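You operate a simulated robot arm through the tools that you are given. There is no shell and no other tool. Be economical: measure what you need, move in short steps, check, and stop when the job is done.

Carry out the task below with a simulated robot arm. There is one attempt and no reset: what you move stays moved.

## Task
Wash dust off the blue patch and dirt off the green patch.
Fine: Yellow sponge, wetted and at the end rinsed in the grey tray, then put back. Spill a teaspoon at most, drop nothing, leave nothing switched on.

It is judged by the outcome, as a careful person would: the job done as asked, and still so three seconds after it is handed in. It fails if anything else is knocked over, pushed out of place, dropped, spilled or broken.

## Robot
A 6-joint arm with a two-finger parallel gripper, fixed in place. Base frame: the origin is at the foot of the arm, x ahead of it, y to its left, z up; the work surface is at about z = 0. Readings come in mm, rad, newtons and seconds.
With the tool pointing down near the work surface it reaches from about 180 to 460 mm from the base axis. Its first joint turns from -1.222 to 1.222 rad. Payload 1.9 kg.
Tool frame: the origin (TCP) lies between the finger pads and is the grasp point; the fingertips stand 23 mm ahead of it; z points along the fingers, y is the line along which they close. The gripper opens to 94 mm. The fingers are 38 mm wide and 10 mm thick; the gripper's body (54 by 96 mm) begins 39 mm behind the TCP.
Orientation is that of the tool frame in the base frame, as [roll, pitch, yaw] about the fixed x, y, z axes, in that order (R = Rz(yaw) Ry(pitch) Rx(roll)). With the fingers straight down and closing along the base's y, the tool's x points along the base's -x, its y along +y and its z along -z.

## Interface
- The arm moves only by the tool apply_moves. Its arguments are lists of equal length, an entry for each row: "dp": the shift along the base's x, y, z in units of 30 mm (1.0 is 30 mm), a list of three; "dr": the turn, a rotation vector about the base's x, y, z in units of 8 degrees (1.0 is 8 degrees), a list of three; "claw": the finger opening in mm, from 0 to 94. In form: {"dp": [[tx, ty, tz], ...], "dr": [[rx, ry, rz], ...], "claw": [claw, ...]}. A call has 1 to 10 rows; each row shifts and turns the commanded pose from where the row before left it. A call with a number of a shift or a turn outside -1 to 1 is refused whole. A row lasts 0.2 s, in which the tool goes at most 50 mm and 0.15 rad; a call with a longer step from one row to the next is refused whole, and so is a gripper value outside its range. A pose out of reach is approached as far as the arm can. The call stops where the force on the tool passes 40 N (or 10 N more than at its start, if that is more) or the arm is blocked; 0.2 s more then pass. Each finger travels about 108 mm/s and halts on what it meets, pressing with about 39 N; the grip force reading is that of the motor and also rises with nothing between the fingers. The clock runs only during rows and for 0.2 s after the last one: add rows that do not move to give the fingers time. The reply holds the time, the measured pose of the TCP, the force on the tool along the base axes, the opening and the grip force, in the units named above and with some noise, with the torque about the TCP (base axes, N m) and any sound that the robot's microphone picked up.
- Cameras (640 x 400 px; columns grow to the right, rows downward): "scene" is fixed at [54.6, 314.7, 437.8]; the picture's right is [-0.70, -0.71, 0.00], its down [-0.34, 0.33, -0.88] and it looks along [0.63, -0.62, -0.47] (base axes); focal length 214 px, centre (320, 200). "wrist" rides on the gripper at [87, 16, -74] in the tool frame; the picture's right is [-0.18, 0.98, 0.00], its down [-0.58, -0.11, -0.81] and it looks along [-0.79, -0.15, 0.59] (tool axes); focal length 243 px, centre (320, 200). There is no depth. A picture from a camera that has moved, and an enlarged one, comes with that camera's place and axes in the base frame and with its lens. The place of the scene camera against the robot may be out by one fixed shift of up to 18 mm in any direction.
- get_image(camera): a new picture of that camera. It takes no simulated time.
- inspect(camera, box): a new picture of the part [left, top, right, bottom] of that camera's present view, enlarged. It takes no simulated time.
- hand_in(): hands the job in; it is judged then, once.

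Go step by step. Nothing tells you positions but the pictures and the camera data: compare them with the known pose of the tool, close in by small moves and look again before you grip or let go. The budget is 120 turns and 76 pictures, counting those below and the enlarged ones. Unless the task says otherwise, let go and move clear before handing in, and close with one line.

The tools are called after "Request:" as a command line: name --argument value ..., lists and objects as JSON in quotes. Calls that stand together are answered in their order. apply_moves: Moves the arm, as the interface text tells. Its arguments: {"type":"object","properties":{"dp":{"type":"array","items":{"type":"array","items":{"type":"number"}}},"dr":{"type":"array","items":{"type":"array","items":{"type":"number"}}},"claw":{"type":"array","items":{"type":"number"}}},"required":["dp","dr","claw"]} The other tools are called the same way: get_image (camera) takes a picture; inspect (camera, box) takes an enlarged picture of a part of a camera's view; hand_in () hands the job in.

At the start:

```text
time: 0.0
ee_pos: [238.4, 217.0, 350.5]
tool_rot: [-3.141, 0.0, -3.141]
wrist_force: [0.6, 0.2, 0.1]
torque: [-0.01, 0.0, 0.0]
opening: 94.0
finger_force: 0.1
```

scene: 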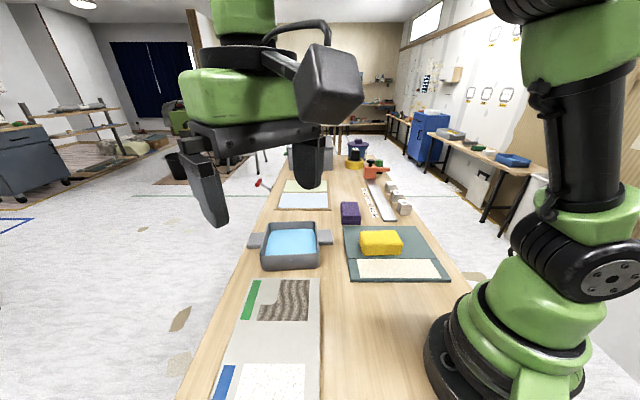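
wrist: 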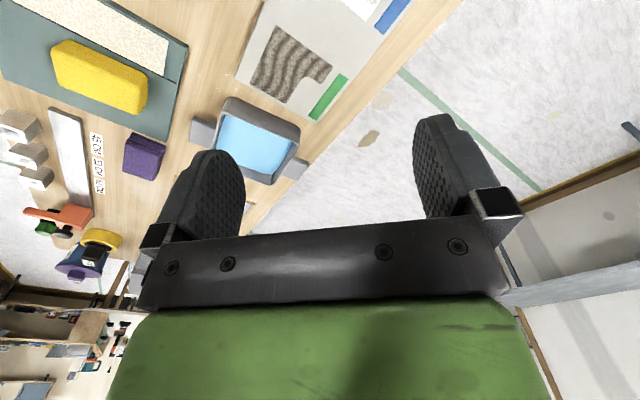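

I see a board at near-left with a blue-marked and a green-marked patch, a grey water tray, a yellow sponge on a mat, and a purple block. I'll look at these closely first.

Request:
inspect --camera "scene" --box '[180, 270, 340, 400]'

Request:
inspect --camera "scene" --box '[240, 130, 480, 290]'

Request:
inspect --camera "wrist" --box '[0, 0, 420, 260]'

```text
3.08 times, centred on (260, 335) of scene
camera zoom: at [54.6, 314.7, 437.8], right [-0.7, -0.71, 0.0], down [-0.34, 0.33, -0.88], along [0.63, -0.62, -0.47], focal length 660 px, centre (505, -215)
```

zoom: 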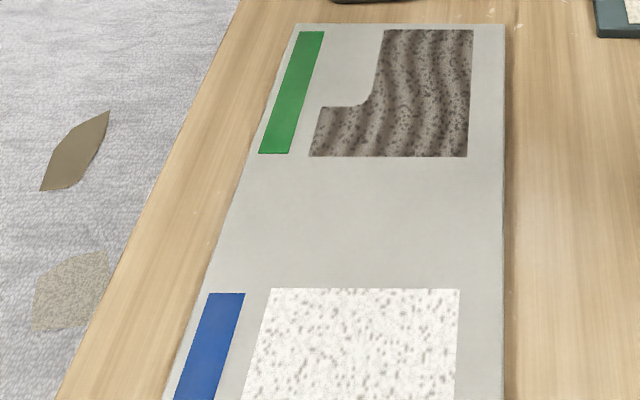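

```text
2.50 times, centred on (360, 210) of scene
camera zoom: at [54.6, 314.7, 437.8], right [-0.7, -0.71, 0.0], down [-0.34, 0.33, -0.88], along [0.63, -0.62, -0.47], focal length 536 px, centre (220, 175)
```

zoom: 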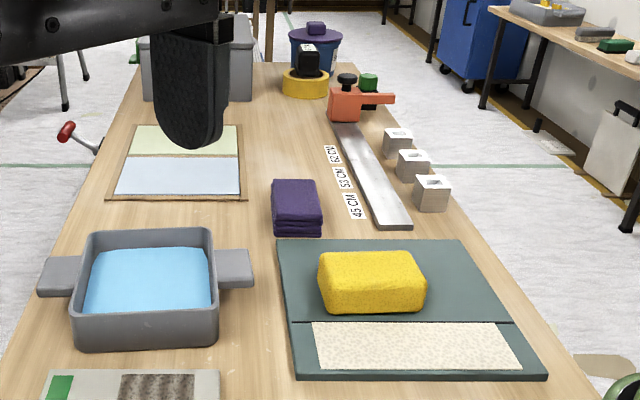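

```text
1.52 times, centred on (210, 130) of wrist
camera zoom: at [152.3, 233.7, 425.5], right [0.18, 0.98, 0.0], down [0.58, -0.11, 0.81], along [0.79, -0.15, -0.59], focal length 370 px, centre (488, 307)
```

zoom: 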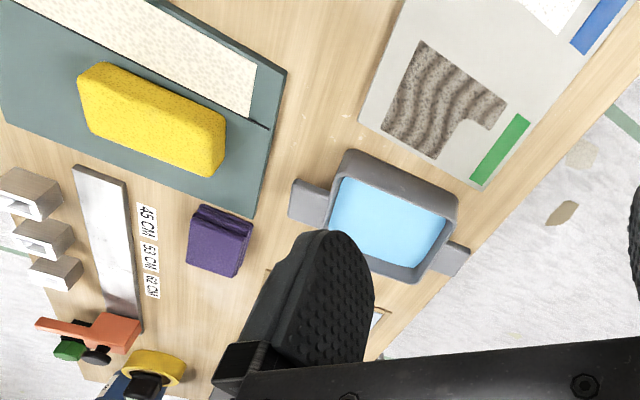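

The table's long axis runs along base (0.7,−0.7), so I'll turn the gripper 45° to match it. I'll also pull back so the wrist camera can see the board patches properly.

Request:
apply_moves --dp '[[-0.33, -0.37, 0], [-0.33, -0.37, 0], [-0.33, -0.37, 0], [-0.33, -0.37, 0], [-0.33, -0.37, 0], [-0.33, -0.37, 0]]' --dr '[[0, 0, 0.9375], [0, 0, 0.9375], [0, 0, 0.9375], [0, 0, 0.9375], [0, 0, 0.9375], [0, 0, 0.9375]]' --claw '[94, 94, 94, 94, 94, 94]'

Request:
get_image --camera "wrist"

```text
time: 1.4
ee_pos: [180.1, 151.7, 350.0]
tool_rot: [3.142, 0.0, -2.351]
wrist_force: [-0.3, 0.0, -0.3]
torque: [-0.01, 0.01, -0.01]
opening: 93.5
finger_force: 0.0
```

```text
70 pictures are left
camera wrist: at [107.8, 100.7, 424.9], right [-0.57, 0.82, 0.0], down [0.49, 0.34, 0.81], along [0.66, 0.46, -0.59], focal length 243 px, centre (320, 200)
```

wrist: 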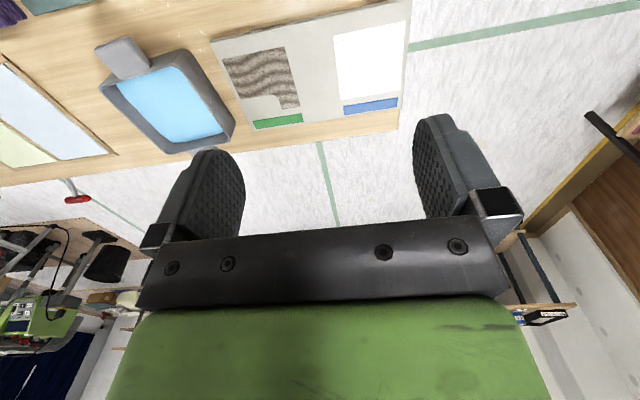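

The patches are located: the dust centre is near (220,278) and the dirt centre near (348,148), each about 106 mm square. Next I'll view the sponge and the tray.

Request:
apply_moves --dp '[[0.2, -1, 0], [0.2, -1, 0], [0.1, -1, 0], [0.1, -1, 0], [0.1, -1, 0], [0.1, -1, 0], [0.1, -1, 0], [0, -1, 0], [0, -1, 0], [0, -1, 0]]' --dr '[[0, 0, -0.5], [0, 0, -0.5], [0, 0, -0.5], [0, 0, -0.5], [0, 0, -0.5], [0, 0, -0.5], [0, 0, -0.5], [0, 0, -0.5], [0, 0, -0.5], [0, 0, -0.5]]' --claw '[94, 94, 94, 94, 94, 94, 94, 94, 94, 94]'

Request:
get_image --camera "wrist"

```text
time: 3.6
ee_pos: [206.5, -149.4, 350.7]
tool_rot: [3.141, 0.001, -3.056]
wrist_force: [-0.1, -0.2, 0.3]
torque: [0.02, -0.01, -0.04]
opening: 93.9
finger_force: 0.1
```

```text
69 pictures are left
camera wrist: at [119.8, -141.5, 426.7], right [0.1, 1.0, 0.0], down [0.59, -0.06, 0.81], along [0.8, -0.08, -0.59], focal length 243 px, centre (320, 200)
```

wrist: 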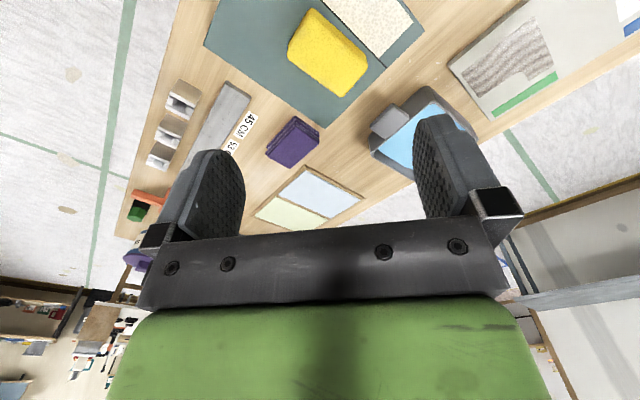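

Request:
inspect --camera "wrist" --box '[260, 0, 480, 140]'

```text
2.86 times, centred on (370, 70) of wrist
camera zoom: at [119.8, -141.5, 426.7], right [0.1, 1.0, 0.0], down [0.59, -0.06, 0.81], along [0.8, -0.08, -0.59], focal length 693 px, centre (177, 571)
```

zoom: 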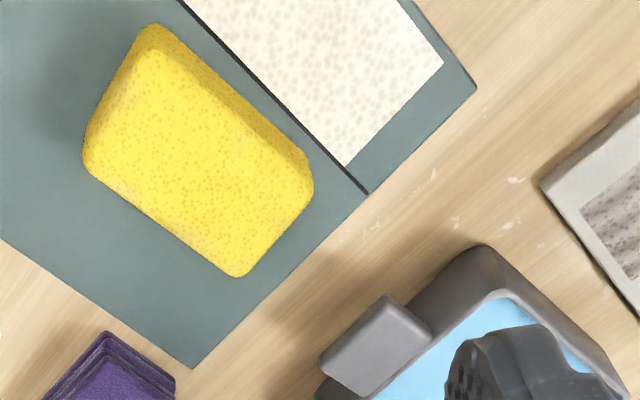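

The sponge is about 108×61 mm, centred near (293,−147), with its long side across the table. Next I'll take a closer look at the tray.

Request:
apply_moves --dp '[[0.6, 0.6, -0.4], [0.6, 0.6, -0.4], [0.6, 0.6, -0.4], [0.6, 0.6, -0.4], [0.6, 0.6, -0.4], [0.6, 0.6, -0.4], [0.6, 0.6, -0.4], [0.6, 0.6, -0.4]]' --dr '[[0, 0, 0.62], [0, 0, 0.62], [0, 0, 0.62], [0, 0, 0.62], [0, 0, 0.62], [0, 0, 0.62], [0, 0, 0.62], [0, 0, 0.62]]' --claw '[94, 94, 94, 94, 94, 94, 94, 94]'

Request:
get_image --camera "wrist"

Request:
get_image --camera "scene"

```text
time: 5.4
ee_pos: [350.0, -5.5, 252.6]
tool_rot: [-3.141, 0.001, -2.363]
wrist_force: [0.0, -0.1, -0.7]
torque: [0.0, -0.04, 0.03]
opening: 93.9
finger_force: 0.1
```

```text
67 pictures are left
camera wrist: at [277.9, -54.7, 329.0], right [-0.56, 0.83, 0.0], down [0.49, 0.33, 0.81], along [0.67, 0.45, -0.59], focal length 243 px, centre (320, 200)
```

wrist: 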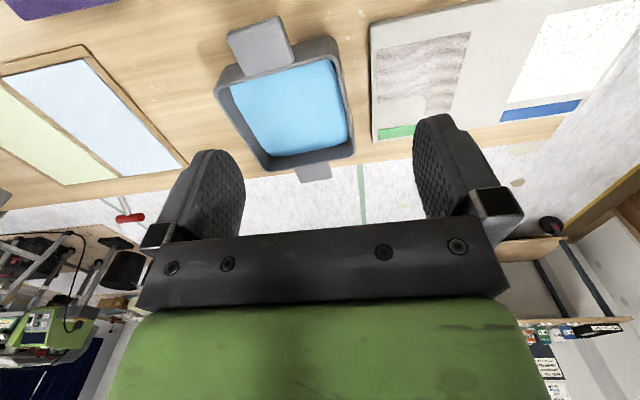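

```text
66 pictures are left
```

scene: 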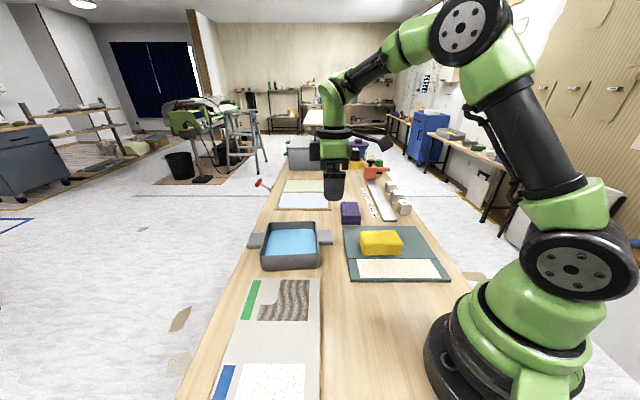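

Request:
inspect --camera "wrist" --box '[190, 0, 400, 190]'

```text
2.11 times, centred on (295, 95) of wrist
camera zoom: at [277.9, -54.7, 329.0], right [-0.56, 0.83, 0.0], down [0.49, 0.33, 0.81], along [0.67, 0.45, -0.59], focal length 511 px, centre (373, 421)
```

zoom: 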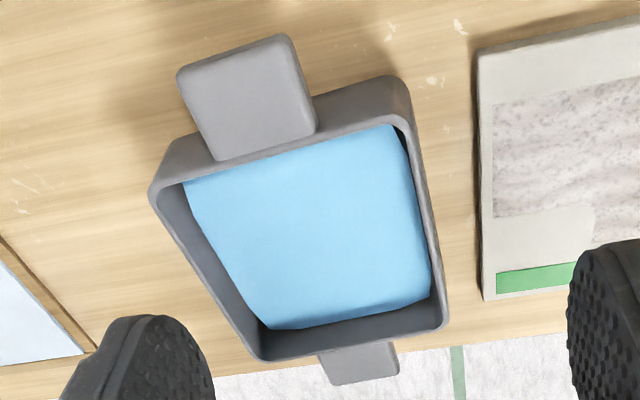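

The tray is about 152 mm square, centred near (477,35). Its rim is at z≈41 and the water at z≈15. Next I'll hover over the sponge and look at the alignment.

Request:
apply_moves --dp '[[-0.35, -0.82, -0.4], [-0.35, -0.82, -0.4], [-0.35, -0.82, -0.8], [-0.35, -0.82, -0.8], [-0.35, -0.82, -0.8], [-0.35, -0.82, -0.8]]' --dr '[[0, 0, 0.05], [0, 0, 0], [0, 0, 0], [0, 0, 0], [0, 0, 0], [0, 0, 0]]' --claw '[94, 94, 94, 94, 94, 94]'

Request:
get_image --camera "wrist"

Request:
inspect --camera "scene" --box '[300, 150, 460, 290]'

```text
time: 6.8
ee_pos: [287.7, -152.5, 133.6]
tool_rot: [3.142, 0.0, -2.353]
wrist_force: [-0.3, -0.4, -1.1]
torque: [0.05, 0.01, -0.02]
opening: 93.9
finger_force: 0.1
```

```text
64 pictures are left
camera wrist: at [216.1, -202.5, 208.5], right [-0.57, 0.82, 0.0], down [0.49, 0.34, 0.81], along [0.66, 0.46, -0.59], focal length 243 px, centre (320, 200)
```

wrist: 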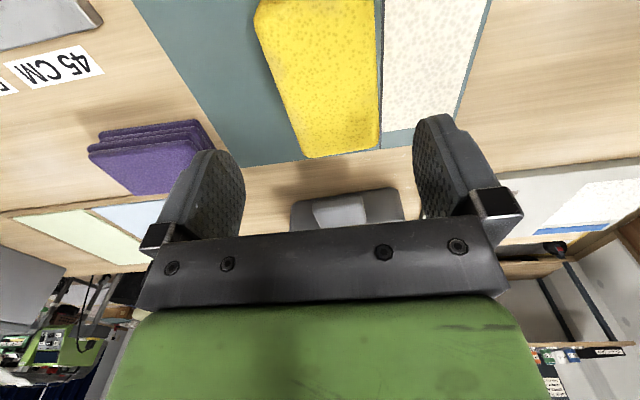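

```text
2.86 times, centred on (380, 220) of scene
camera zoom: at [54.6, 314.8, 437.8], right [-0.7, -0.71, 0.0], down [-0.34, 0.33, -0.88], along [0.63, -0.62, -0.47], focal length 613 px, centre (149, 143)
```

zoom: 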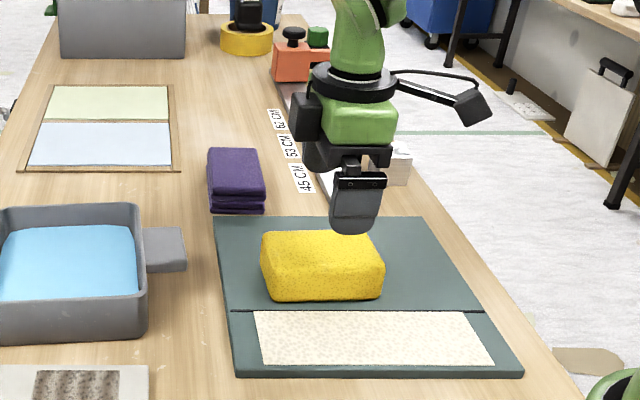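

The sponge lines up with the gripper apart from about 5 mm sideways. I'll correct that, drop to just around the sponge top and check.

Request:
apply_moves --dp '[[-0.12, 0.13, -0.5], [0, 0, -0.7], [0, 0, -0.6]]' --dr '[[0, 0, 0], [0, 0, 0], [0, 0, 0]]' --claw '[94, 94, 94]'

Request:
get_image --camera "wrist"

Request:
inspect --camera "scene" --box '[330, 180, 450, 290]'

```text
time: 7.6
ee_pos: [283.2, -149.5, 79.0]
tool_rot: [-3.141, -0.002, -2.352]
wrist_force: [0.2, 0.3, -0.5]
torque: [0.02, -0.02, 0.05]
opening: 93.9
finger_force: 0.0
```

```text
62 pictures are left
camera wrist: at [212.2, -198.7, 154.9], right [-0.57, 0.82, 0.0], down [0.49, 0.34, 0.81], along [0.66, 0.46, -0.59], focal length 243 px, centre (320, 200)
```

wrist: 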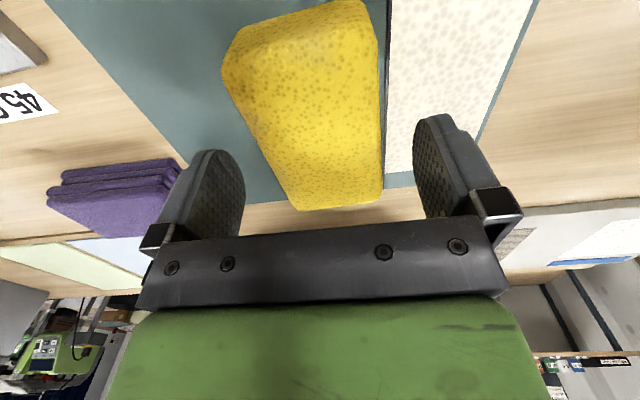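

```text
3.64 times, centred on (390, 235) of scene
camera zoom: at [54.6, 314.7, 437.8], right [-0.7, -0.71, 0.0], down [-0.34, 0.33, -0.88], along [0.63, -0.62, -0.47], focal length 780 px, centre (66, 73)
```

zoom: 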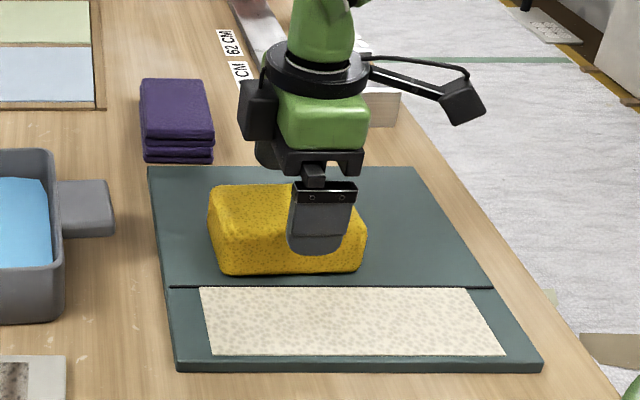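

Lateral alignment is centred, with the grip about 10 mm to the arm side of the middle as intended. I'll descend with the fingertips about 26 mm up and close gently.

Request:
apply_moves --dp '[[0, 0, -0.5], [0, 0, -0.5], [0, 0, 0], [0, 0, 0], [0, 0, 0], [0, 0, 0], [0, 0, 0]]' --dr '[[0, 0, 0], [0, 0, 0], [0, 0, 0], [0, 0, 0], [0, 0, 0], [0, 0, 0], [0, 0, 0]]' --claw '[94, 94, 80, 66, 60, 56, 56]'

Request:
get_image --camera "wrist"

```text
time: 9.2
ee_pos: [284.2, -148.9, 49.9]
tool_rot: [3.141, -0.002, -2.355]
wrist_force: [-0.1, 0.3, 0.5]
torque: [-0.02, 0.01, 0.01]
opening: 66.1
finger_force: 39.0
```

```text
60 pictures are left
camera wrist: at [212.1, -198.6, 125.6], right [-0.57, 0.82, 0.0], down [0.49, 0.33, 0.81], along [0.66, 0.46, -0.59], focal length 243 px, centre (320, 200)
```

wrist: 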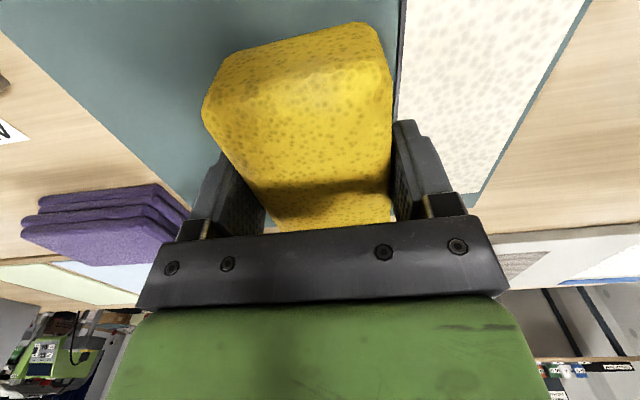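

The sponge is held at 66 mm opening. I'll remember this pose (284,−149,50) for putting it back, and lift.

Request:
apply_moves --dp '[[0, 0, 0.3], [0, 0, 0.6], [0, 0, 0.8], [0, 0, 0.8]]' --dr '[[0, 0, 0], [0, 0, 0], [0, 0, 0], [0, 0, 0]]' --claw '[56, 56, 56, 56]'

Request:
inspect --camera "scene" --box '[300, 150, 460, 290]'

```text
time: 10.2
ee_pos: [283.7, -148.7, 125.3]
tool_rot: [-3.14, -0.001, -2.354]
wrist_force: [-0.6, -0.3, -0.5]
torque: [0.0, -0.05, 0.0]
opening: 56.1
finger_force: 0.1
```

```text
2.86 times, centred on (380, 220) of scene
camera zoom: at [54.6, 314.7, 437.8], right [-0.7, -0.71, 0.0], down [-0.34, 0.33, -0.88], along [0.63, -0.62, -0.47], focal length 613 px, centre (149, 143)
```

zoom: 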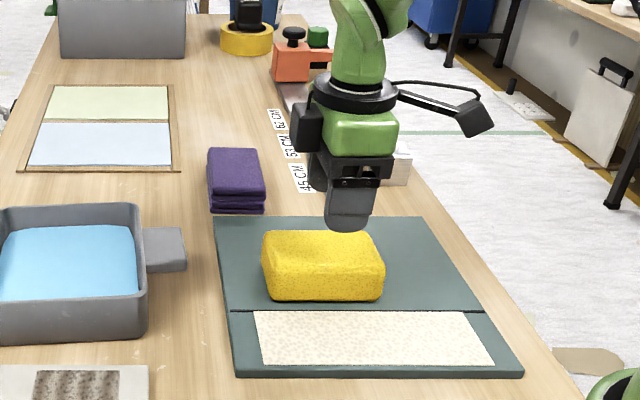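

The sponge slipped out and is still sitting in its original place. I'll grip it deeper this time and look at the reading before lifting.

Request:
apply_moves --dp '[[0, 0, 0], [0, 0, 0], [0, 0, -0.8], [0, 0, -0.8], [0, 0, -0.8], [0, 0, -0.5], [0, 0, 0]]' --dr '[[0, 0, 0], [0, 0, 0], [0, 0, 0], [0, 0, 0], [0, 0, 0], [0, 0, 0], [0, 0, 0]]' --claw '[94, 94, 94, 94, 94, 94, 94]'

Request:
inspect --camera "scene" --box '[330, 200, 430, 290]'

Request:
get_image --camera "wrist"

```text
time: 11.8
ee_pos: [284.1, -149.4, 39.1]
tool_rot: [3.141, -0.001, -2.354]
wrist_force: [-0.2, 0.2, 0.4]
torque: [0.02, 0.01, -0.03]
opening: 94.0
finger_force: 0.1
```

```text
4.44 times, centred on (380, 245) of scene
camera zoom: at [54.6, 314.7, 437.8], right [-0.7, -0.71, 0.0], down [-0.34, 0.33, -0.88], along [0.63, -0.62, -0.47], focal length 953 px, centre (53, 0)
```

zoom: 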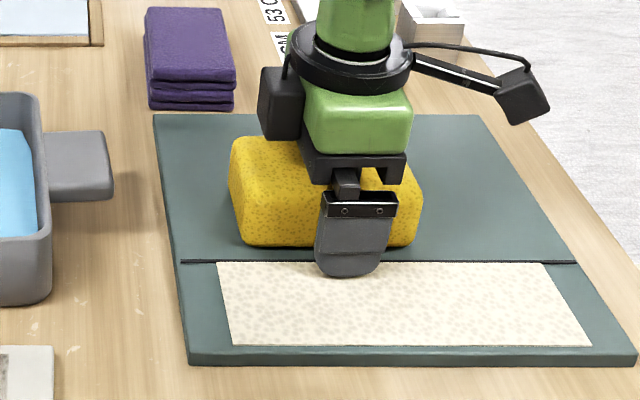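

```text
57 pictures are left
camera wrist: at [211.7, -198.8, 113.8], right [-0.57, 0.82, 0.0], down [0.49, 0.34, 0.81], along [0.66, 0.46, -0.59], focal length 243 px, centre (320, 200)
```

wrist: 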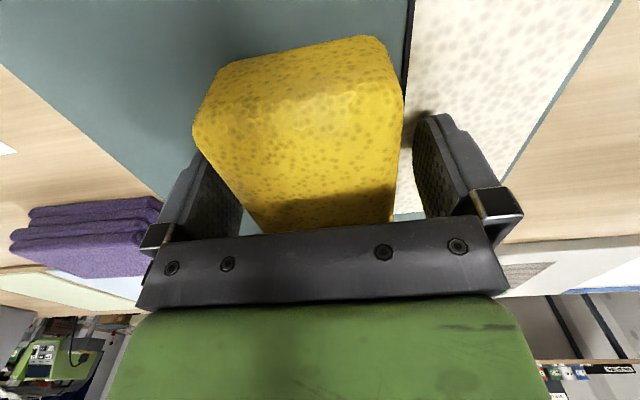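

The fingers now straddle more of the sponge. I'll close with a tighter command and lift just a little to test.

Request:
apply_moves --dp '[[0, 0, 0], [0, 0, 0], [0, 0, 0], [0, 0, 0], [0, 0, 0]]' --dr '[[0, 0, 0], [0, 0, 0], [0, 0, 0], [0, 0, 0], [0, 0, 0]]' --claw '[75, 60, 45, 35, 35]'

Request:
apply_moves --dp '[[0, 0, 0.3], [0, 0, 0.3], [0, 0, 0]]' --dr '[[0, 0, 0], [0, 0, 0], [0, 0, 0]]' --claw '[35, 35, 35]'

Request:
inspect --camera "scene" --box '[330, 200, 430, 290]'

```text
time: 13.0
ee_pos: [284.0, -149.5, 37.9]
tool_rot: [3.14, -0.001, -2.355]
wrist_force: [-0.3, 0.0, 0.3]
torque: [-0.01, 0.0, 0.01]
opening: 65.1
finger_force: 39.1
```

```text
time: 13.8
ee_pos: [284.0, -148.7, 56.4]
tool_rot: [3.141, 0.002, -2.355]
wrist_force: [0.3, 0.6, 0.2]
torque: [0.02, -0.04, 0.0]
opening: 65.3
finger_force: 38.7
```

```text
4.44 times, centred on (380, 245) of scene
camera zoom: at [54.6, 314.7, 437.8], right [-0.7, -0.71, 0.0], down [-0.34, 0.33, -0.88], along [0.63, -0.62, -0.47], focal length 953 px, centre (53, 0)
```

zoom: 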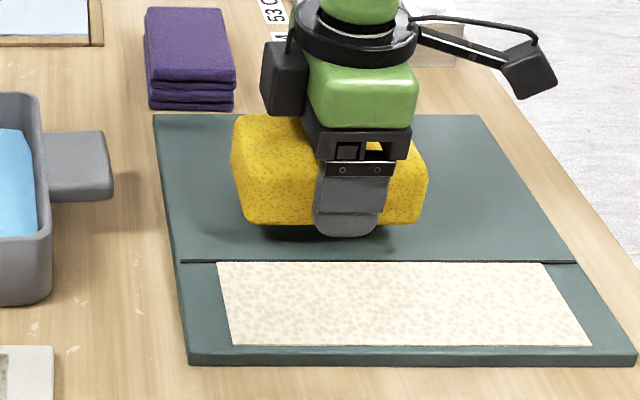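

The sponge is held and lifts cleanly. I'll raise it and carry it to above the tray.

Request:
apply_moves --dp '[[0, 0, 0.8], [0, 0, 0.8], [0.71, 0.76, 0.5], [0.71, 0.76, 0], [0.71, 0.76, 0], [0.71, 0.76, 0], [0.71, 0.76, 0], [0.71, 0.76, 0], [0.71, 0.76, 0], [0.71, 0.76, 0]]' --dr '[[0, 0, 0], [0, 0, 0], [0, 0, 0], [0, 0, 0], [0, 0, 0], [0, 0, 0], [0, 0, 0], [0, 0, 0], [0, 0, 0], [0, 0, 0]]' --claw '[35, 35, 35, 35, 35, 35, 35, 35, 35, 35]'

Request:
get_image --camera "wrist"

Request:
inspect --camera "scene" --box '[230, 130, 370, 280]'

```text
time: 16.0
ee_pos: [452.1, 33.3, 119.2]
tool_rot: [3.14, -0.002, -2.354]
wrist_force: [-0.3, 0.7, -0.4]
torque: [0.0, 0.03, -0.01]
opening: 64.9
finger_force: 39.0
```

```text
55 pictures are left
camera wrist: at [380.7, -15.9, 193.9], right [-0.57, 0.82, 0.0], down [0.49, 0.34, 0.81], along [0.66, 0.46, -0.59], focal length 243 px, centre (320, 200)
```

wrist: 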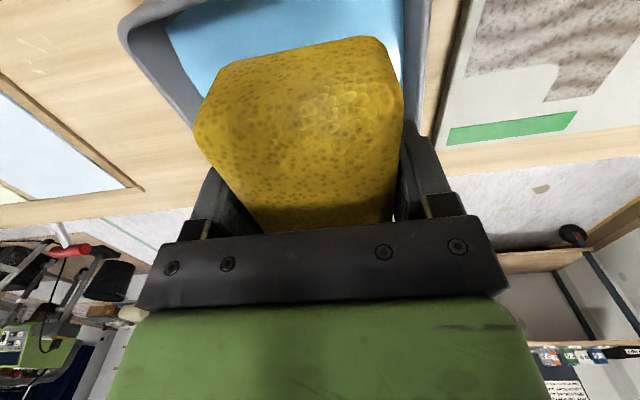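

```text
2.67 times, centred on (300, 205) of scene
camera zoom: at [54.6, 314.7, 437.8], right [-0.7, -0.71, 0.0], down [-0.34, 0.33, -0.88], along [0.63, -0.62, -0.47], focal length 572 px, centre (373, 187)
```

zoom: 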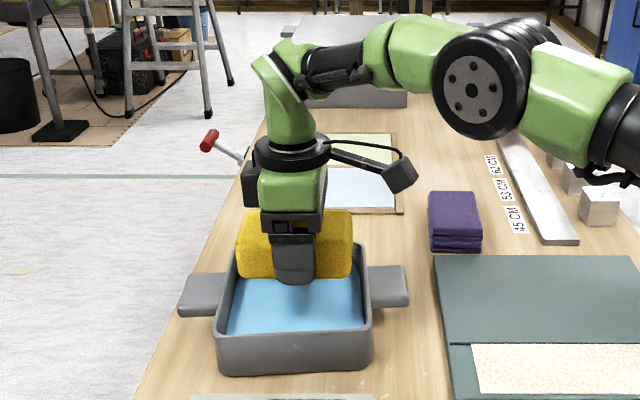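

I need about 8 mm more outward in x to centre the sponge in the tray. I'll shift, confirm the reach, and descend partway.

Request:
apply_moves --dp '[[0.27, 0, -0.5], [0, 0, -0.6], [0, 0, -0.4]]' --dr '[[0, 0, 0], [0, 0, 0], [0, 0, 0]]' --claw '[35, 35, 35]'

Request:
inspect --camera "scene" --box '[240, 180, 340, 280]'

Request:
get_image --camera "wrist"

```text
time: 16.8
ee_pos: [459.5, 34.2, 73.5]
tool_rot: [3.138, 0.0, -2.352]
wrist_force: [-0.1, 0.1, -0.5]
torque: [-0.01, 0.0, 0.03]
opening: 65.2
finger_force: 38.7
```

```text
4.00 times, centred on (290, 230) of scene
camera zoom: at [54.6, 314.7, 437.8], right [-0.7, -0.71, 0.0], down [-0.34, 0.33, -0.88], along [0.63, -0.62, -0.47], focal length 858 px, centre (440, 80)
```

zoom: 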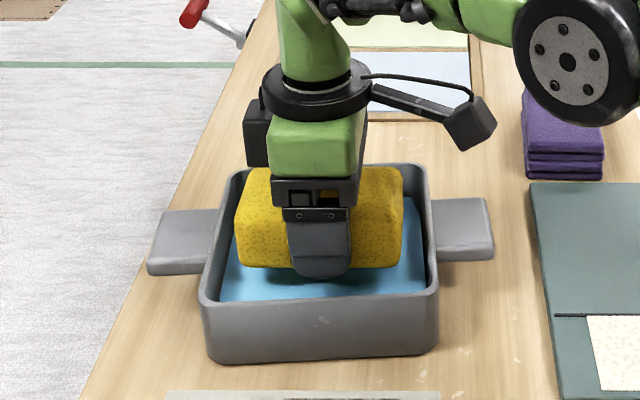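

```text
52 pictures are left
camera wrist: at [387.4, -15.7, 148.7], right [-0.57, 0.82, 0.0], down [0.49, 0.33, 0.81], along [0.66, 0.46, -0.59], focal length 243 px, centre (320, 200)
```

wrist: 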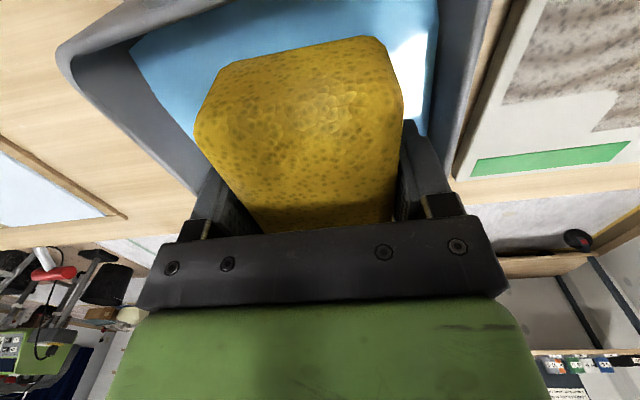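

It's well centred with clearance all around. I'll lower slowly into the water.

Request:
apply_moves --dp '[[0, 0, -0.4], [0, 0, -0.3], [0, 0, -0.2], [0, 0, -0.15], [0, 0, 0], [0, 0, 0]]' --dr '[[0, 0, 0], [0, 0, 0], [0, 0, 0], [0, 0, 0], [0, 0, 0], [0, 0, 0]]' --claw '[35, 35, 35, 35, 35, 35]'

Request:
inspect --camera "scene" --box '[240, 180, 340, 280]'

```text
time: 18.2
ee_pos: [456.5, 33.5, 43.9]
tool_rot: [-3.141, 0.002, -2.355]
wrist_force: [-0.9, 0.1, 0.0]
torque: [0.03, -0.03, 0.01]
opening: 65.0
finger_force: 39.5
out of reach, approached as far as the arm can: row 2
```

```text
4.00 times, centred on (290, 230) of scene
camera zoom: at [54.6, 314.7, 437.8], right [-0.7, -0.71, 0.0], down [-0.34, 0.33, -0.88], along [0.63, -0.62, -0.47], focal length 858 px, centre (440, 80)
```

zoom: 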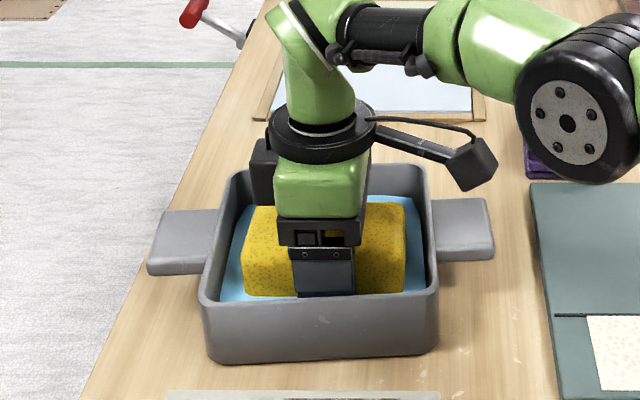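

The reach ended slightly early. I'll move 6 mm inward, still with clearance, and go lower.

Request:
apply_moves --dp '[[-0.2, 0, 0], [0, 0, -0.15], [0, 0, -0.1], [0, 0, 0], [0, 0, 0]]' --dr '[[0, 0, 0], [0, 0, 0], [0, 0, 0], [0, 0, 0], [0, 0, 0]]' --claw '[35, 35, 35, 35, 35]'

Request:
inspect --camera "scene" --box '[240, 180, 340, 280]'

```text
time: 19.4
ee_pos: [453.7, 32.4, 35.3]
tool_rot: [3.141, 0.001, -2.355]
wrist_force: [0.2, -0.6, -0.2]
torque: [0.02, 0.04, 0.02]
opening: 65.3
finger_force: 38.5
```

```text
4.00 times, centred on (290, 230) of scene
camera zoom: at [54.6, 314.7, 437.8], right [-0.7, -0.71, 0.0], down [-0.34, 0.33, -0.88], along [0.63, -0.62, -0.47], focal length 858 px, centre (440, 80)
```

zoom: 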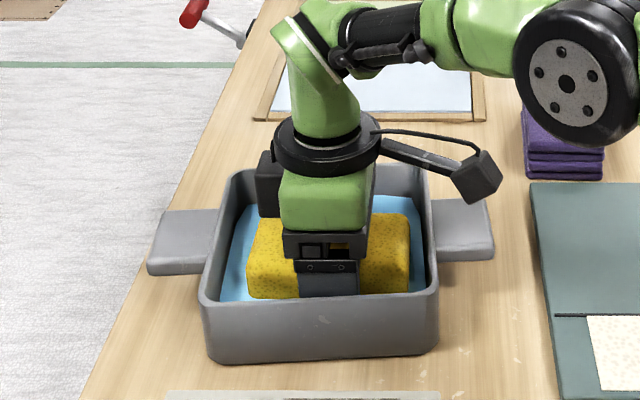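

No contact force yet. I'll lower slightly further and let it soak.

Request:
apply_moves --dp '[[0, 0, -0.06], [0, 0, -0.06], [0, 0, 0], [0, 0, 0], [0, 0, 0], [0, 0, 0], [0, 0, 0]]' --dr '[[0, 0, 0], [0, 0, 0], [0, 0, 0], [0, 0, 0], [0, 0, 0], [0, 0, 0], [0, 0, 0]]' --claw '[35, 35, 35, 35, 35, 35, 35]'

Request:
inspect --camera "scene" --box '[240, 180, 340, 280]'

```text
time: 21.0
ee_pos: [453.3, 34.5, 30.7]
tool_rot: [3.141, 0.0, -2.355]
wrist_force: [0.0, 0.8, -0.4]
torque: [0.02, -0.05, 0.02]
opening: 65.0
finger_force: 38.5
```

```text
4.00 times, centred on (290, 230) of scene
camera zoom: at [54.6, 314.7, 437.8], right [-0.7, -0.71, 0.0], down [-0.34, 0.33, -0.88], along [0.63, -0.62, -0.47], focal length 858 px, centre (440, 80)
```

zoom: 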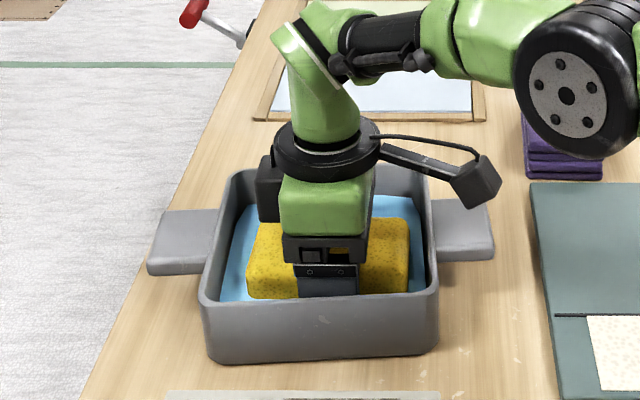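

It has soaked. I'll raise it slowly above the rim and check for a darker colour and drips.

Request:
apply_moves --dp '[[0, 0, 0.3], [0, 0, 0.3], [0, 0, 0.4], [0, 0, 0.5], [0, 0, 0], [0, 0, 0]]' --dr '[[0, 0, 0], [0, 0, 0], [0, 0, 0], [0, 0, 0], [0, 0, 0], [0, 0, 0]]' --claw '[35, 35, 35, 35, 35, 35]'

Request:
inspect --camera "scene" --box '[240, 180, 340, 280]'

```text
time: 22.4
ee_pos: [452.8, 34.2, 78.5]
tool_rot: [3.141, -0.002, -2.354]
wrist_force: [0.5, 0.4, -1.2]
torque: [0.01, 0.01, 0.0]
opening: 65.1
finger_force: 39.3
```

```text
4.00 times, centred on (290, 230) of scene
camera zoom: at [54.6, 314.7, 437.8], right [-0.7, -0.71, 0.0], down [-0.34, 0.33, -0.88], along [0.63, -0.62, -0.47], focal length 858 px, centre (440, 80)
```

zoom: 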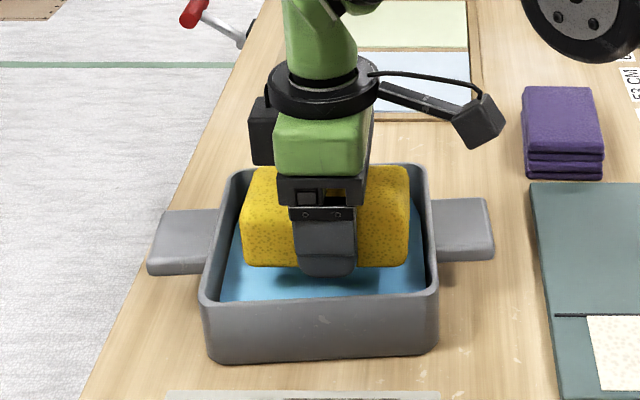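

The sponge looks deeper yellow and the load is slightly heavier, so it is probably wet. I'll let it drip over the tray and look from the wrist.

Request:
apply_moves --dp '[[0, 0, 0], [0, 0, 0], [0, 0, 0], [0, 0, 0], [0, 0, 0], [0, 0, 0], [0, 0, 0], [0, 0, 0], [0, 0, 0], [0, 0, 0]]' --dr '[[0, 0, 0], [0, 0, 0], [0, 0, 0], [0, 0, 0], [0, 0, 0], [0, 0, 0], [0, 0, 0], [0, 0, 0], [0, 0, 0], [0, 0, 0]]' --claw '[35, 35, 35, 35, 35, 35, 35, 35, 35, 35]'

Request:
get_image --camera "wrist"

```text
time: 24.6
ee_pos: [452.7, 33.2, 77.9]
tool_rot: [-3.141, 0.0, -2.354]
wrist_force: [0.2, -0.3, -0.5]
torque: [0.02, -0.01, 0.01]
opening: 65.3
finger_force: 39.1
```

```text
47 pictures are left
camera wrist: at [380.6, -15.8, 152.9], right [-0.57, 0.82, 0.0], down [0.49, 0.33, 0.81], along [0.66, 0.46, -0.59], focal length 243 px, centre (320, 200)
```

wrist: 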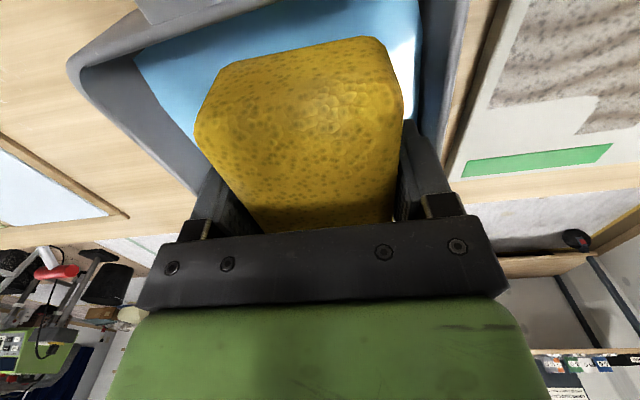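

The sponge is wet and not dripping visibly. I'll carry it low over to above the dust (blue) patch.

Request:
apply_moves --dp '[[-0.72, 0.73, 0.4], [-0.72, 0.73, 0], [-0.72, 0.73, 0], [-0.72, 0.73, 0], [-0.72, 0.73, 0], [-0.72, 0.73, 0], [-0.72, 0.73, 0], [-0.72, 0.73, 0], [-0.72, 0.73, -0.3], [-0.68, 0.73, -0.3]]' --dr '[[0, 0, 0], [0, 0, 0], [0, 0, 0], [0, 0, 0], [0, 0, 0], [0, 0, 0], [0, 0, 0], [0, 0, 0], [0, 0, 0], [0, 0, 0]]' --claw '[35, 35, 35, 35, 35, 35, 35, 35, 35, 35]'

Request:
get_image --camera "wrist"

Request:
get_image --camera "scene"

```text
time: 26.8
ee_pos: [234.6, 255.1, 71.7]
tool_rot: [3.141, -0.001, -2.355]
wrist_force: [0.7, 0.9, 0.2]
torque: [0.03, -0.02, 0.0]
opening: 65.2
finger_force: 39.0
```

```text
46 pictures are left
camera wrist: at [163.3, 204.8, 146.1], right [-0.57, 0.82, 0.0], down [0.49, 0.33, 0.81], along [0.66, 0.46, -0.59], focal length 243 px, centre (320, 200)
```

wrist: 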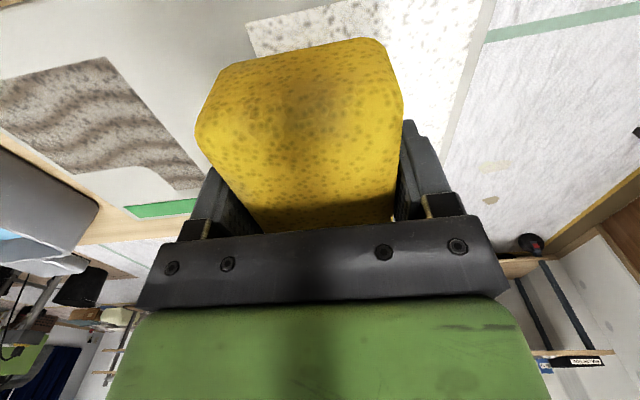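

```text
45 pictures are left
```

scene: 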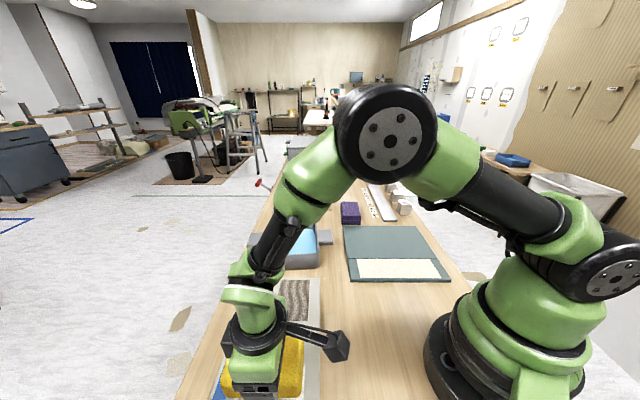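

I'm over the dust patch (near edge u≈−299, v≈12). I'll lower slowly and feel for contact.

Request:
apply_moves --dp '[[0, 0, -0.5], [0, 0, -0.4], [0, 0, -0.1], [0, 0, 0]]' --dr '[[0, 0, 0], [0, 0, 0], [0, 0, 0], [0, 0, 0]]' --claw '[35, 35, 35, 35]'

Request:
apply_moves --dp '[[0, 0, -0.1], [0, 0, 0]]' --dr '[[0, 0, 0], [0, 0, 0]]' --claw '[35, 35]'

Request:
apply_moves --dp '[[0, 0, -0.07], [0, 0, 0]]' --dr '[[0, 0, 0], [0, 0, 0]]' --claw '[35, 35]'

```text
time: 27.8
ee_pos: [237.4, 254.1, 40.7]
tool_rot: [3.141, 0.0, -2.354]
wrist_force: [-0.9, 0.0, -0.4]
torque: [0.0, 0.02, -0.01]
opening: 65.3
finger_force: 38.6
```

```text
time: 28.3
ee_pos: [237.7, 254.4, 38.9]
tool_rot: [-3.14, 0.001, -2.354]
wrist_force: [-3.1, -1.7, 9.0]
torque: [0.11, -0.22, 0.02]
opening: 65.1
finger_force: 39.2
stopped in row 2: the force on the tool passed its limit at 43 N (the readings are from after the stop); the commanded pose is now the measured one
```

```text
time: 28.7
ee_pos: [236.8, 254.0, 39.0]
tool_rot: [-3.14, 0.0, -2.356]
wrist_force: [-2.0, -2.5, 9.4]
torque: [0.01, -0.1, -0.01]
opening: 65.2
finger_force: 38.9
stopped in row 1: the force on the tool passed its limit at 49 N (the readings are from after the stop); the commanded pose is now the measured one
```

Contact is at z≈39 with about 9 N of pressing. I'll wipe gently along the patch and watch the forces.

Request:
apply_moves --dp '[[-0.186, 0.186, 0], [-0.186, 0.186, 0], [-0.186, 0.186, 0], [-0.186, 0.186, 0]]' --dr '[[0, 0, 0], [0, 0, 0], [0, 0, 0], [0, 0, 0]]' --claw '[35, 35, 35, 35]'

Request:
get_image --camera "wrist"

Request:
get_image --camera "scene"

```text
time: 29.7
ee_pos: [215.8, 276.3, 39.8]
tool_rot: [-3.141, 0.004, -2.355]
wrist_force: [14.7, -13.3, 24.5]
torque: [-0.58, -0.02, 0.34]
opening: 65.2
finger_force: 39.0
```

```text
44 pictures are left
camera wrist: at [144.3, 226.6, 114.6], right [-0.57, 0.82, 0.0], down [0.49, 0.33, 0.81], along [0.67, 0.46, -0.59], focal length 243 px, centre (320, 200)
```

wrist: 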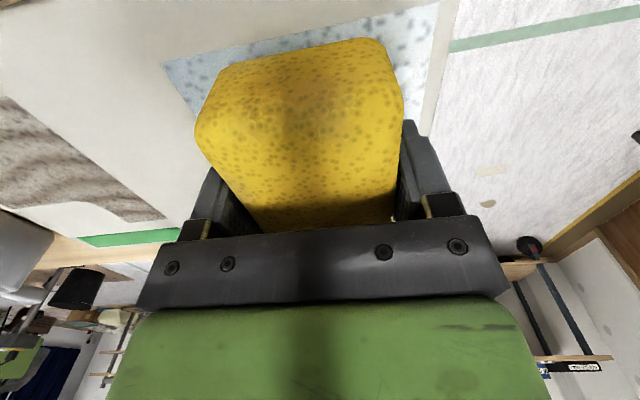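

```text
43 pictures are left
```

scene: 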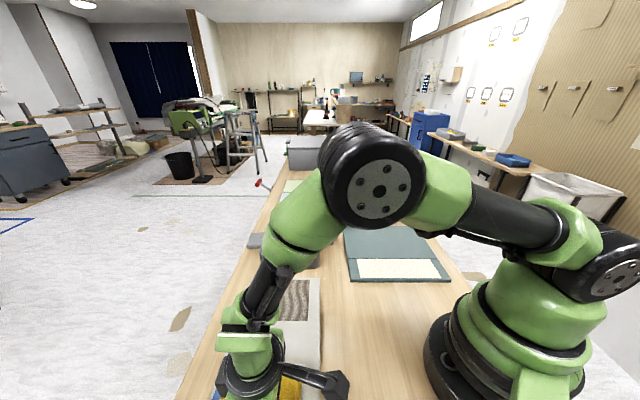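

The wiped area is starting to show light blue, so it works gradually. I'll ease the pressure a little and keep stroking.

Request:
apply_moves --dp '[[-0.186, 0.186, 0.02], [-0.186, 0.186, 0], [-0.186, 0.186, 0], [-0.186, 0.186, 0]]' --dr '[[0, 0, 0], [0, 0, 0], [0, 0, 0], [0, 0, 0]]' --claw '[35, 35, 35, 35]'

Request:
apply_moves --dp '[[0.186, -0.186, 0], [0.186, -0.186, 0], [0.186, -0.186, 0], [0.186, -0.186, 0], [0.186, -0.186, 0], [0.186, -0.186, 0], [0.186, -0.186, 0], [0.186, -0.186, 0], [0.186, -0.186, 0]]' --dr '[[0, 0, 0], [0, 0, 0], [0, 0, 0], [0, 0, 0], [0, 0, 0], [0, 0, 0], [0, 0, 0], [0, 0, 0], [0, 0, 0]]' --claw '[35, 35, 35, 35, 35, 35, 35, 35, 35]'

Request:
get_image --camera "wrist"

```text
time: 30.7
ee_pos: [191.8, 299.3, 38.4]
tool_rot: [3.141, 0.0, -2.356]
wrist_force: [5.1, -5.2, 9.1]
torque: [0.12, -0.34, -0.27]
opening: 65.2
finger_force: 39.4
```

```text
time: 32.7
ee_pos: [243.3, 248.4, 39.2]
tool_rot: [3.14, 0.0, -2.355]
wrist_force: [-0.9, 0.9, 0.3]
torque: [-0.01, 0.0, -0.01]
opening: 65.0
finger_force: 38.8
```

```text
42 pictures are left
camera wrist: at [171.7, 199.3, 115.0], right [-0.57, 0.82, 0.0], down [0.49, 0.33, 0.81], along [0.66, 0.46, -0.59], focal length 243 px, centre (320, 200)
```

wrist: 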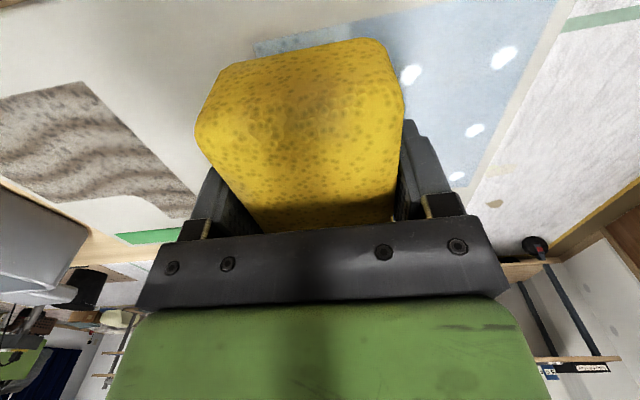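

Mostly clean now. A near strip and a few spots remain, so I'll do another pass shifted toward the arm with slightly more pressure.

Request:
apply_moves --dp '[[-0.28, -0.28, -0.025], [-0.2, 0.2, 0], [-0.2, 0.2, 0], [-0.2, 0.2, 0], [-0.2, 0.2, 0], [-0.2, 0.2, 0], [-0.2, 0.2, 0], [-0.2, 0.2, 0], [-0.2, 0.2, 0]]' --dr '[[0, 0, 0], [0, 0, 0], [0, 0, 0], [0, 0, 0], [0, 0, 0], [0, 0, 0], [0, 0, 0], [0, 0, 0], [0, 0, 0]]' --claw '[35, 35, 35, 35, 35, 35, 35, 35, 35]'

Request:
apply_moves --dp '[[0.56, 0.56, 0], [0.2, -0.2, 0], [0.2, -0.2, 0], [0.2, -0.2, 0], [0.2, -0.2, 0], [0.2, -0.2, 0], [0.2, -0.2, 0], [0.2, -0.2, 0], [0.2, -0.2, 0]]' --dr '[[0, 0, 0], [0, 0, 0], [0, 0, 0], [0, 0, 0], [0, 0, 0], [0, 0, 0], [0, 0, 0], [0, 0, 0], [0, 0, 0]]' --claw '[35, 35, 35, 35, 35, 35, 35, 35, 35]'

Request:
apply_moves --dp '[[0.3, -0.3, 0.5], [0.6, -0.6, 0.5], [0.6, -0.6, 0.5], [0.2, -0.2, 0]]' --dr '[[0, 0, 0], [0, 0, 0], [0, 0, 0], [0, 0, 0]]' --claw '[35, 35, 35, 35]'

Request:
get_image --camera "wrist"

```text
time: 34.7
ee_pos: [187.2, 288.0, 39.3]
tool_rot: [3.14, 0.002, -2.355]
wrist_force: [14.2, -16.0, 27.8]
torque: [-0.21, -0.37, 0.0]
opening: 65.2
finger_force: 39.0
```

```text
time: 35.0
ee_pos: [187.5, 289.6, 39.8]
tool_rot: [-3.142, -0.01, -2.36]
wrist_force: [-1.6, -2.6, 8.5]
torque: [0.31, -0.34, -0.08]
opening: 65.4
finger_force: 39.0
stopped in row 1: the force on the tool passed its limit at 61 N (the readings are from after the stop); the commanded pose is now the measured one
```

```text
time: 36.0
ee_pos: [239.0, 236.8, 85.3]
tool_rot: [-3.141, -0.011, -2.36]
wrist_force: [0.0, -0.3, -0.1]
torque: [-0.01, 0.0, -0.01]
opening: 65.2
finger_force: 38.8
```

```text
41 pictures are left
camera wrist: at [167.0, 188.4, 162.1], right [-0.56, 0.83, 0.0], down [0.5, 0.34, 0.8], along [0.66, 0.45, -0.6], focal length 243 px, centre (320, 200)
```

wrist: 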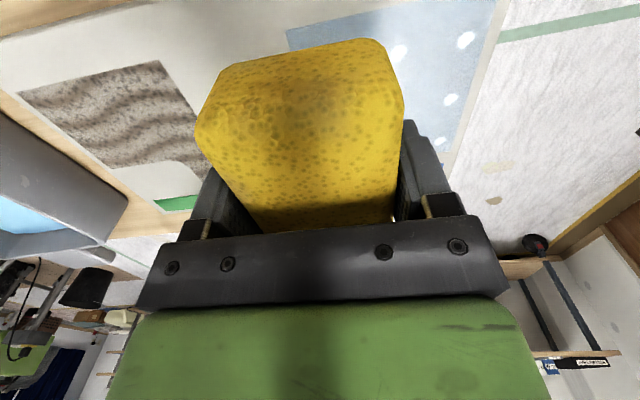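

The residual spots are fixed on the board. I'll zoom in to see what they are.

Request:
inspect --camera "wrist" --box '[280, 0, 520, 180]'

Request:
inspect --camera "scene" --box '[180, 270, 340, 400]'

```text
2.22 times, centred on (400, 90) of wrist
camera zoom: at [167.0, 188.4, 162.1], right [-0.56, 0.83, 0.0], down [0.5, 0.34, 0.8], along [0.66, 0.45, -0.6], focal length 539 px, centre (142, 444)
```

zoom: 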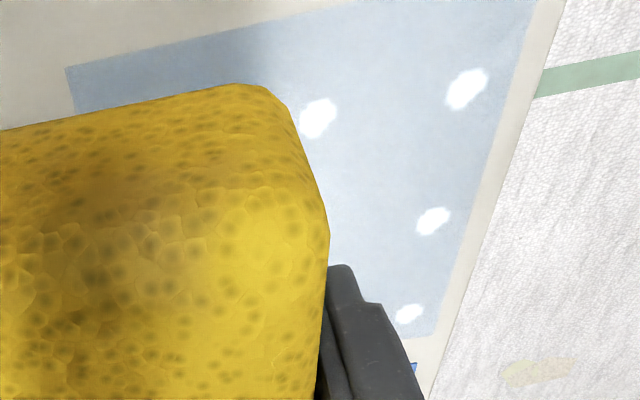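

```text
3.08 times, centred on (260, 335) of scene
camera zoom: at [54.6, 314.7, 437.8], right [-0.7, -0.71, 0.0], down [-0.34, 0.33, -0.88], along [0.63, -0.62, -0.47], focal length 660 px, centre (505, -215)
```

zoom: 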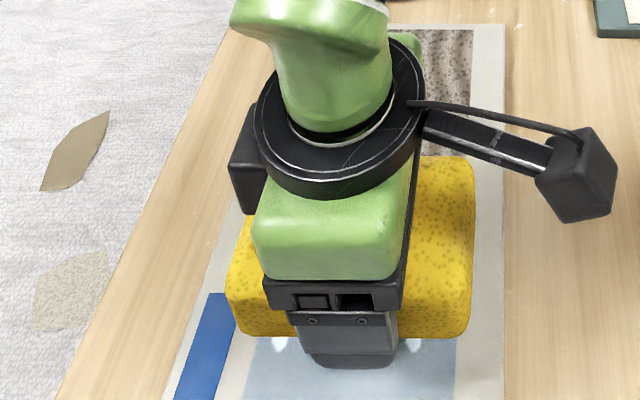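

The spots are residual dust in the swept area. I'll go back over them, re-level first, and scrub with several strokes.

Request:
apply_moves --dp '[[-0.21, 0.43, -0.5], [0, 0, -0.5], [0, 0, -0.3], [0, 0, -0.15], [0, 0, 0]]' --dr '[[0.055, -0.056, 0], [0, 0, 0], [0, 0, 0], [0, 0, 0], [0, 0, 0]]' --claw '[35, 35, 35, 35, 35]'

Request:
apply_moves --dp '[[0, 0, -0.05], [-0.2, 0.2, 0], [-0.2, 0.2, 0], [-0.2, 0.2, 0], [-0.2, 0.2, 0], [-0.2, 0.2, 0], [-0.2, 0.2, 0], [-0.2, 0.2, 0], [-0.15, 0.15, 0], [0, 0, 0]]' --dr '[[0, 0, 0], [0, 0, 0], [0, 0, 0], [0, 0, 0], [0, 0, 0], [0, 0, 0], [0, 0, 0], [0, 0, 0], [0, 0, 0], [0, 0, 0]]' --claw '[35, 35, 35, 35, 35, 35, 35, 35, 35, 35]'

```text
time: 37.2
ee_pos: [232.9, 248.8, 40.8]
tool_rot: [3.14, 0.001, -2.361]
wrist_force: [-0.1, 0.1, -0.6]
torque: [-0.01, 0.01, 0.0]
opening: 65.3
finger_force: 39.2
```

```text
time: 39.4
ee_pos: [185.7, 297.9, 38.5]
tool_rot: [3.141, 0.002, -2.363]
wrist_force: [9.6, -7.4, 20.4]
torque: [-0.67, 0.12, 0.23]
opening: 65.3
finger_force: 39.1
```

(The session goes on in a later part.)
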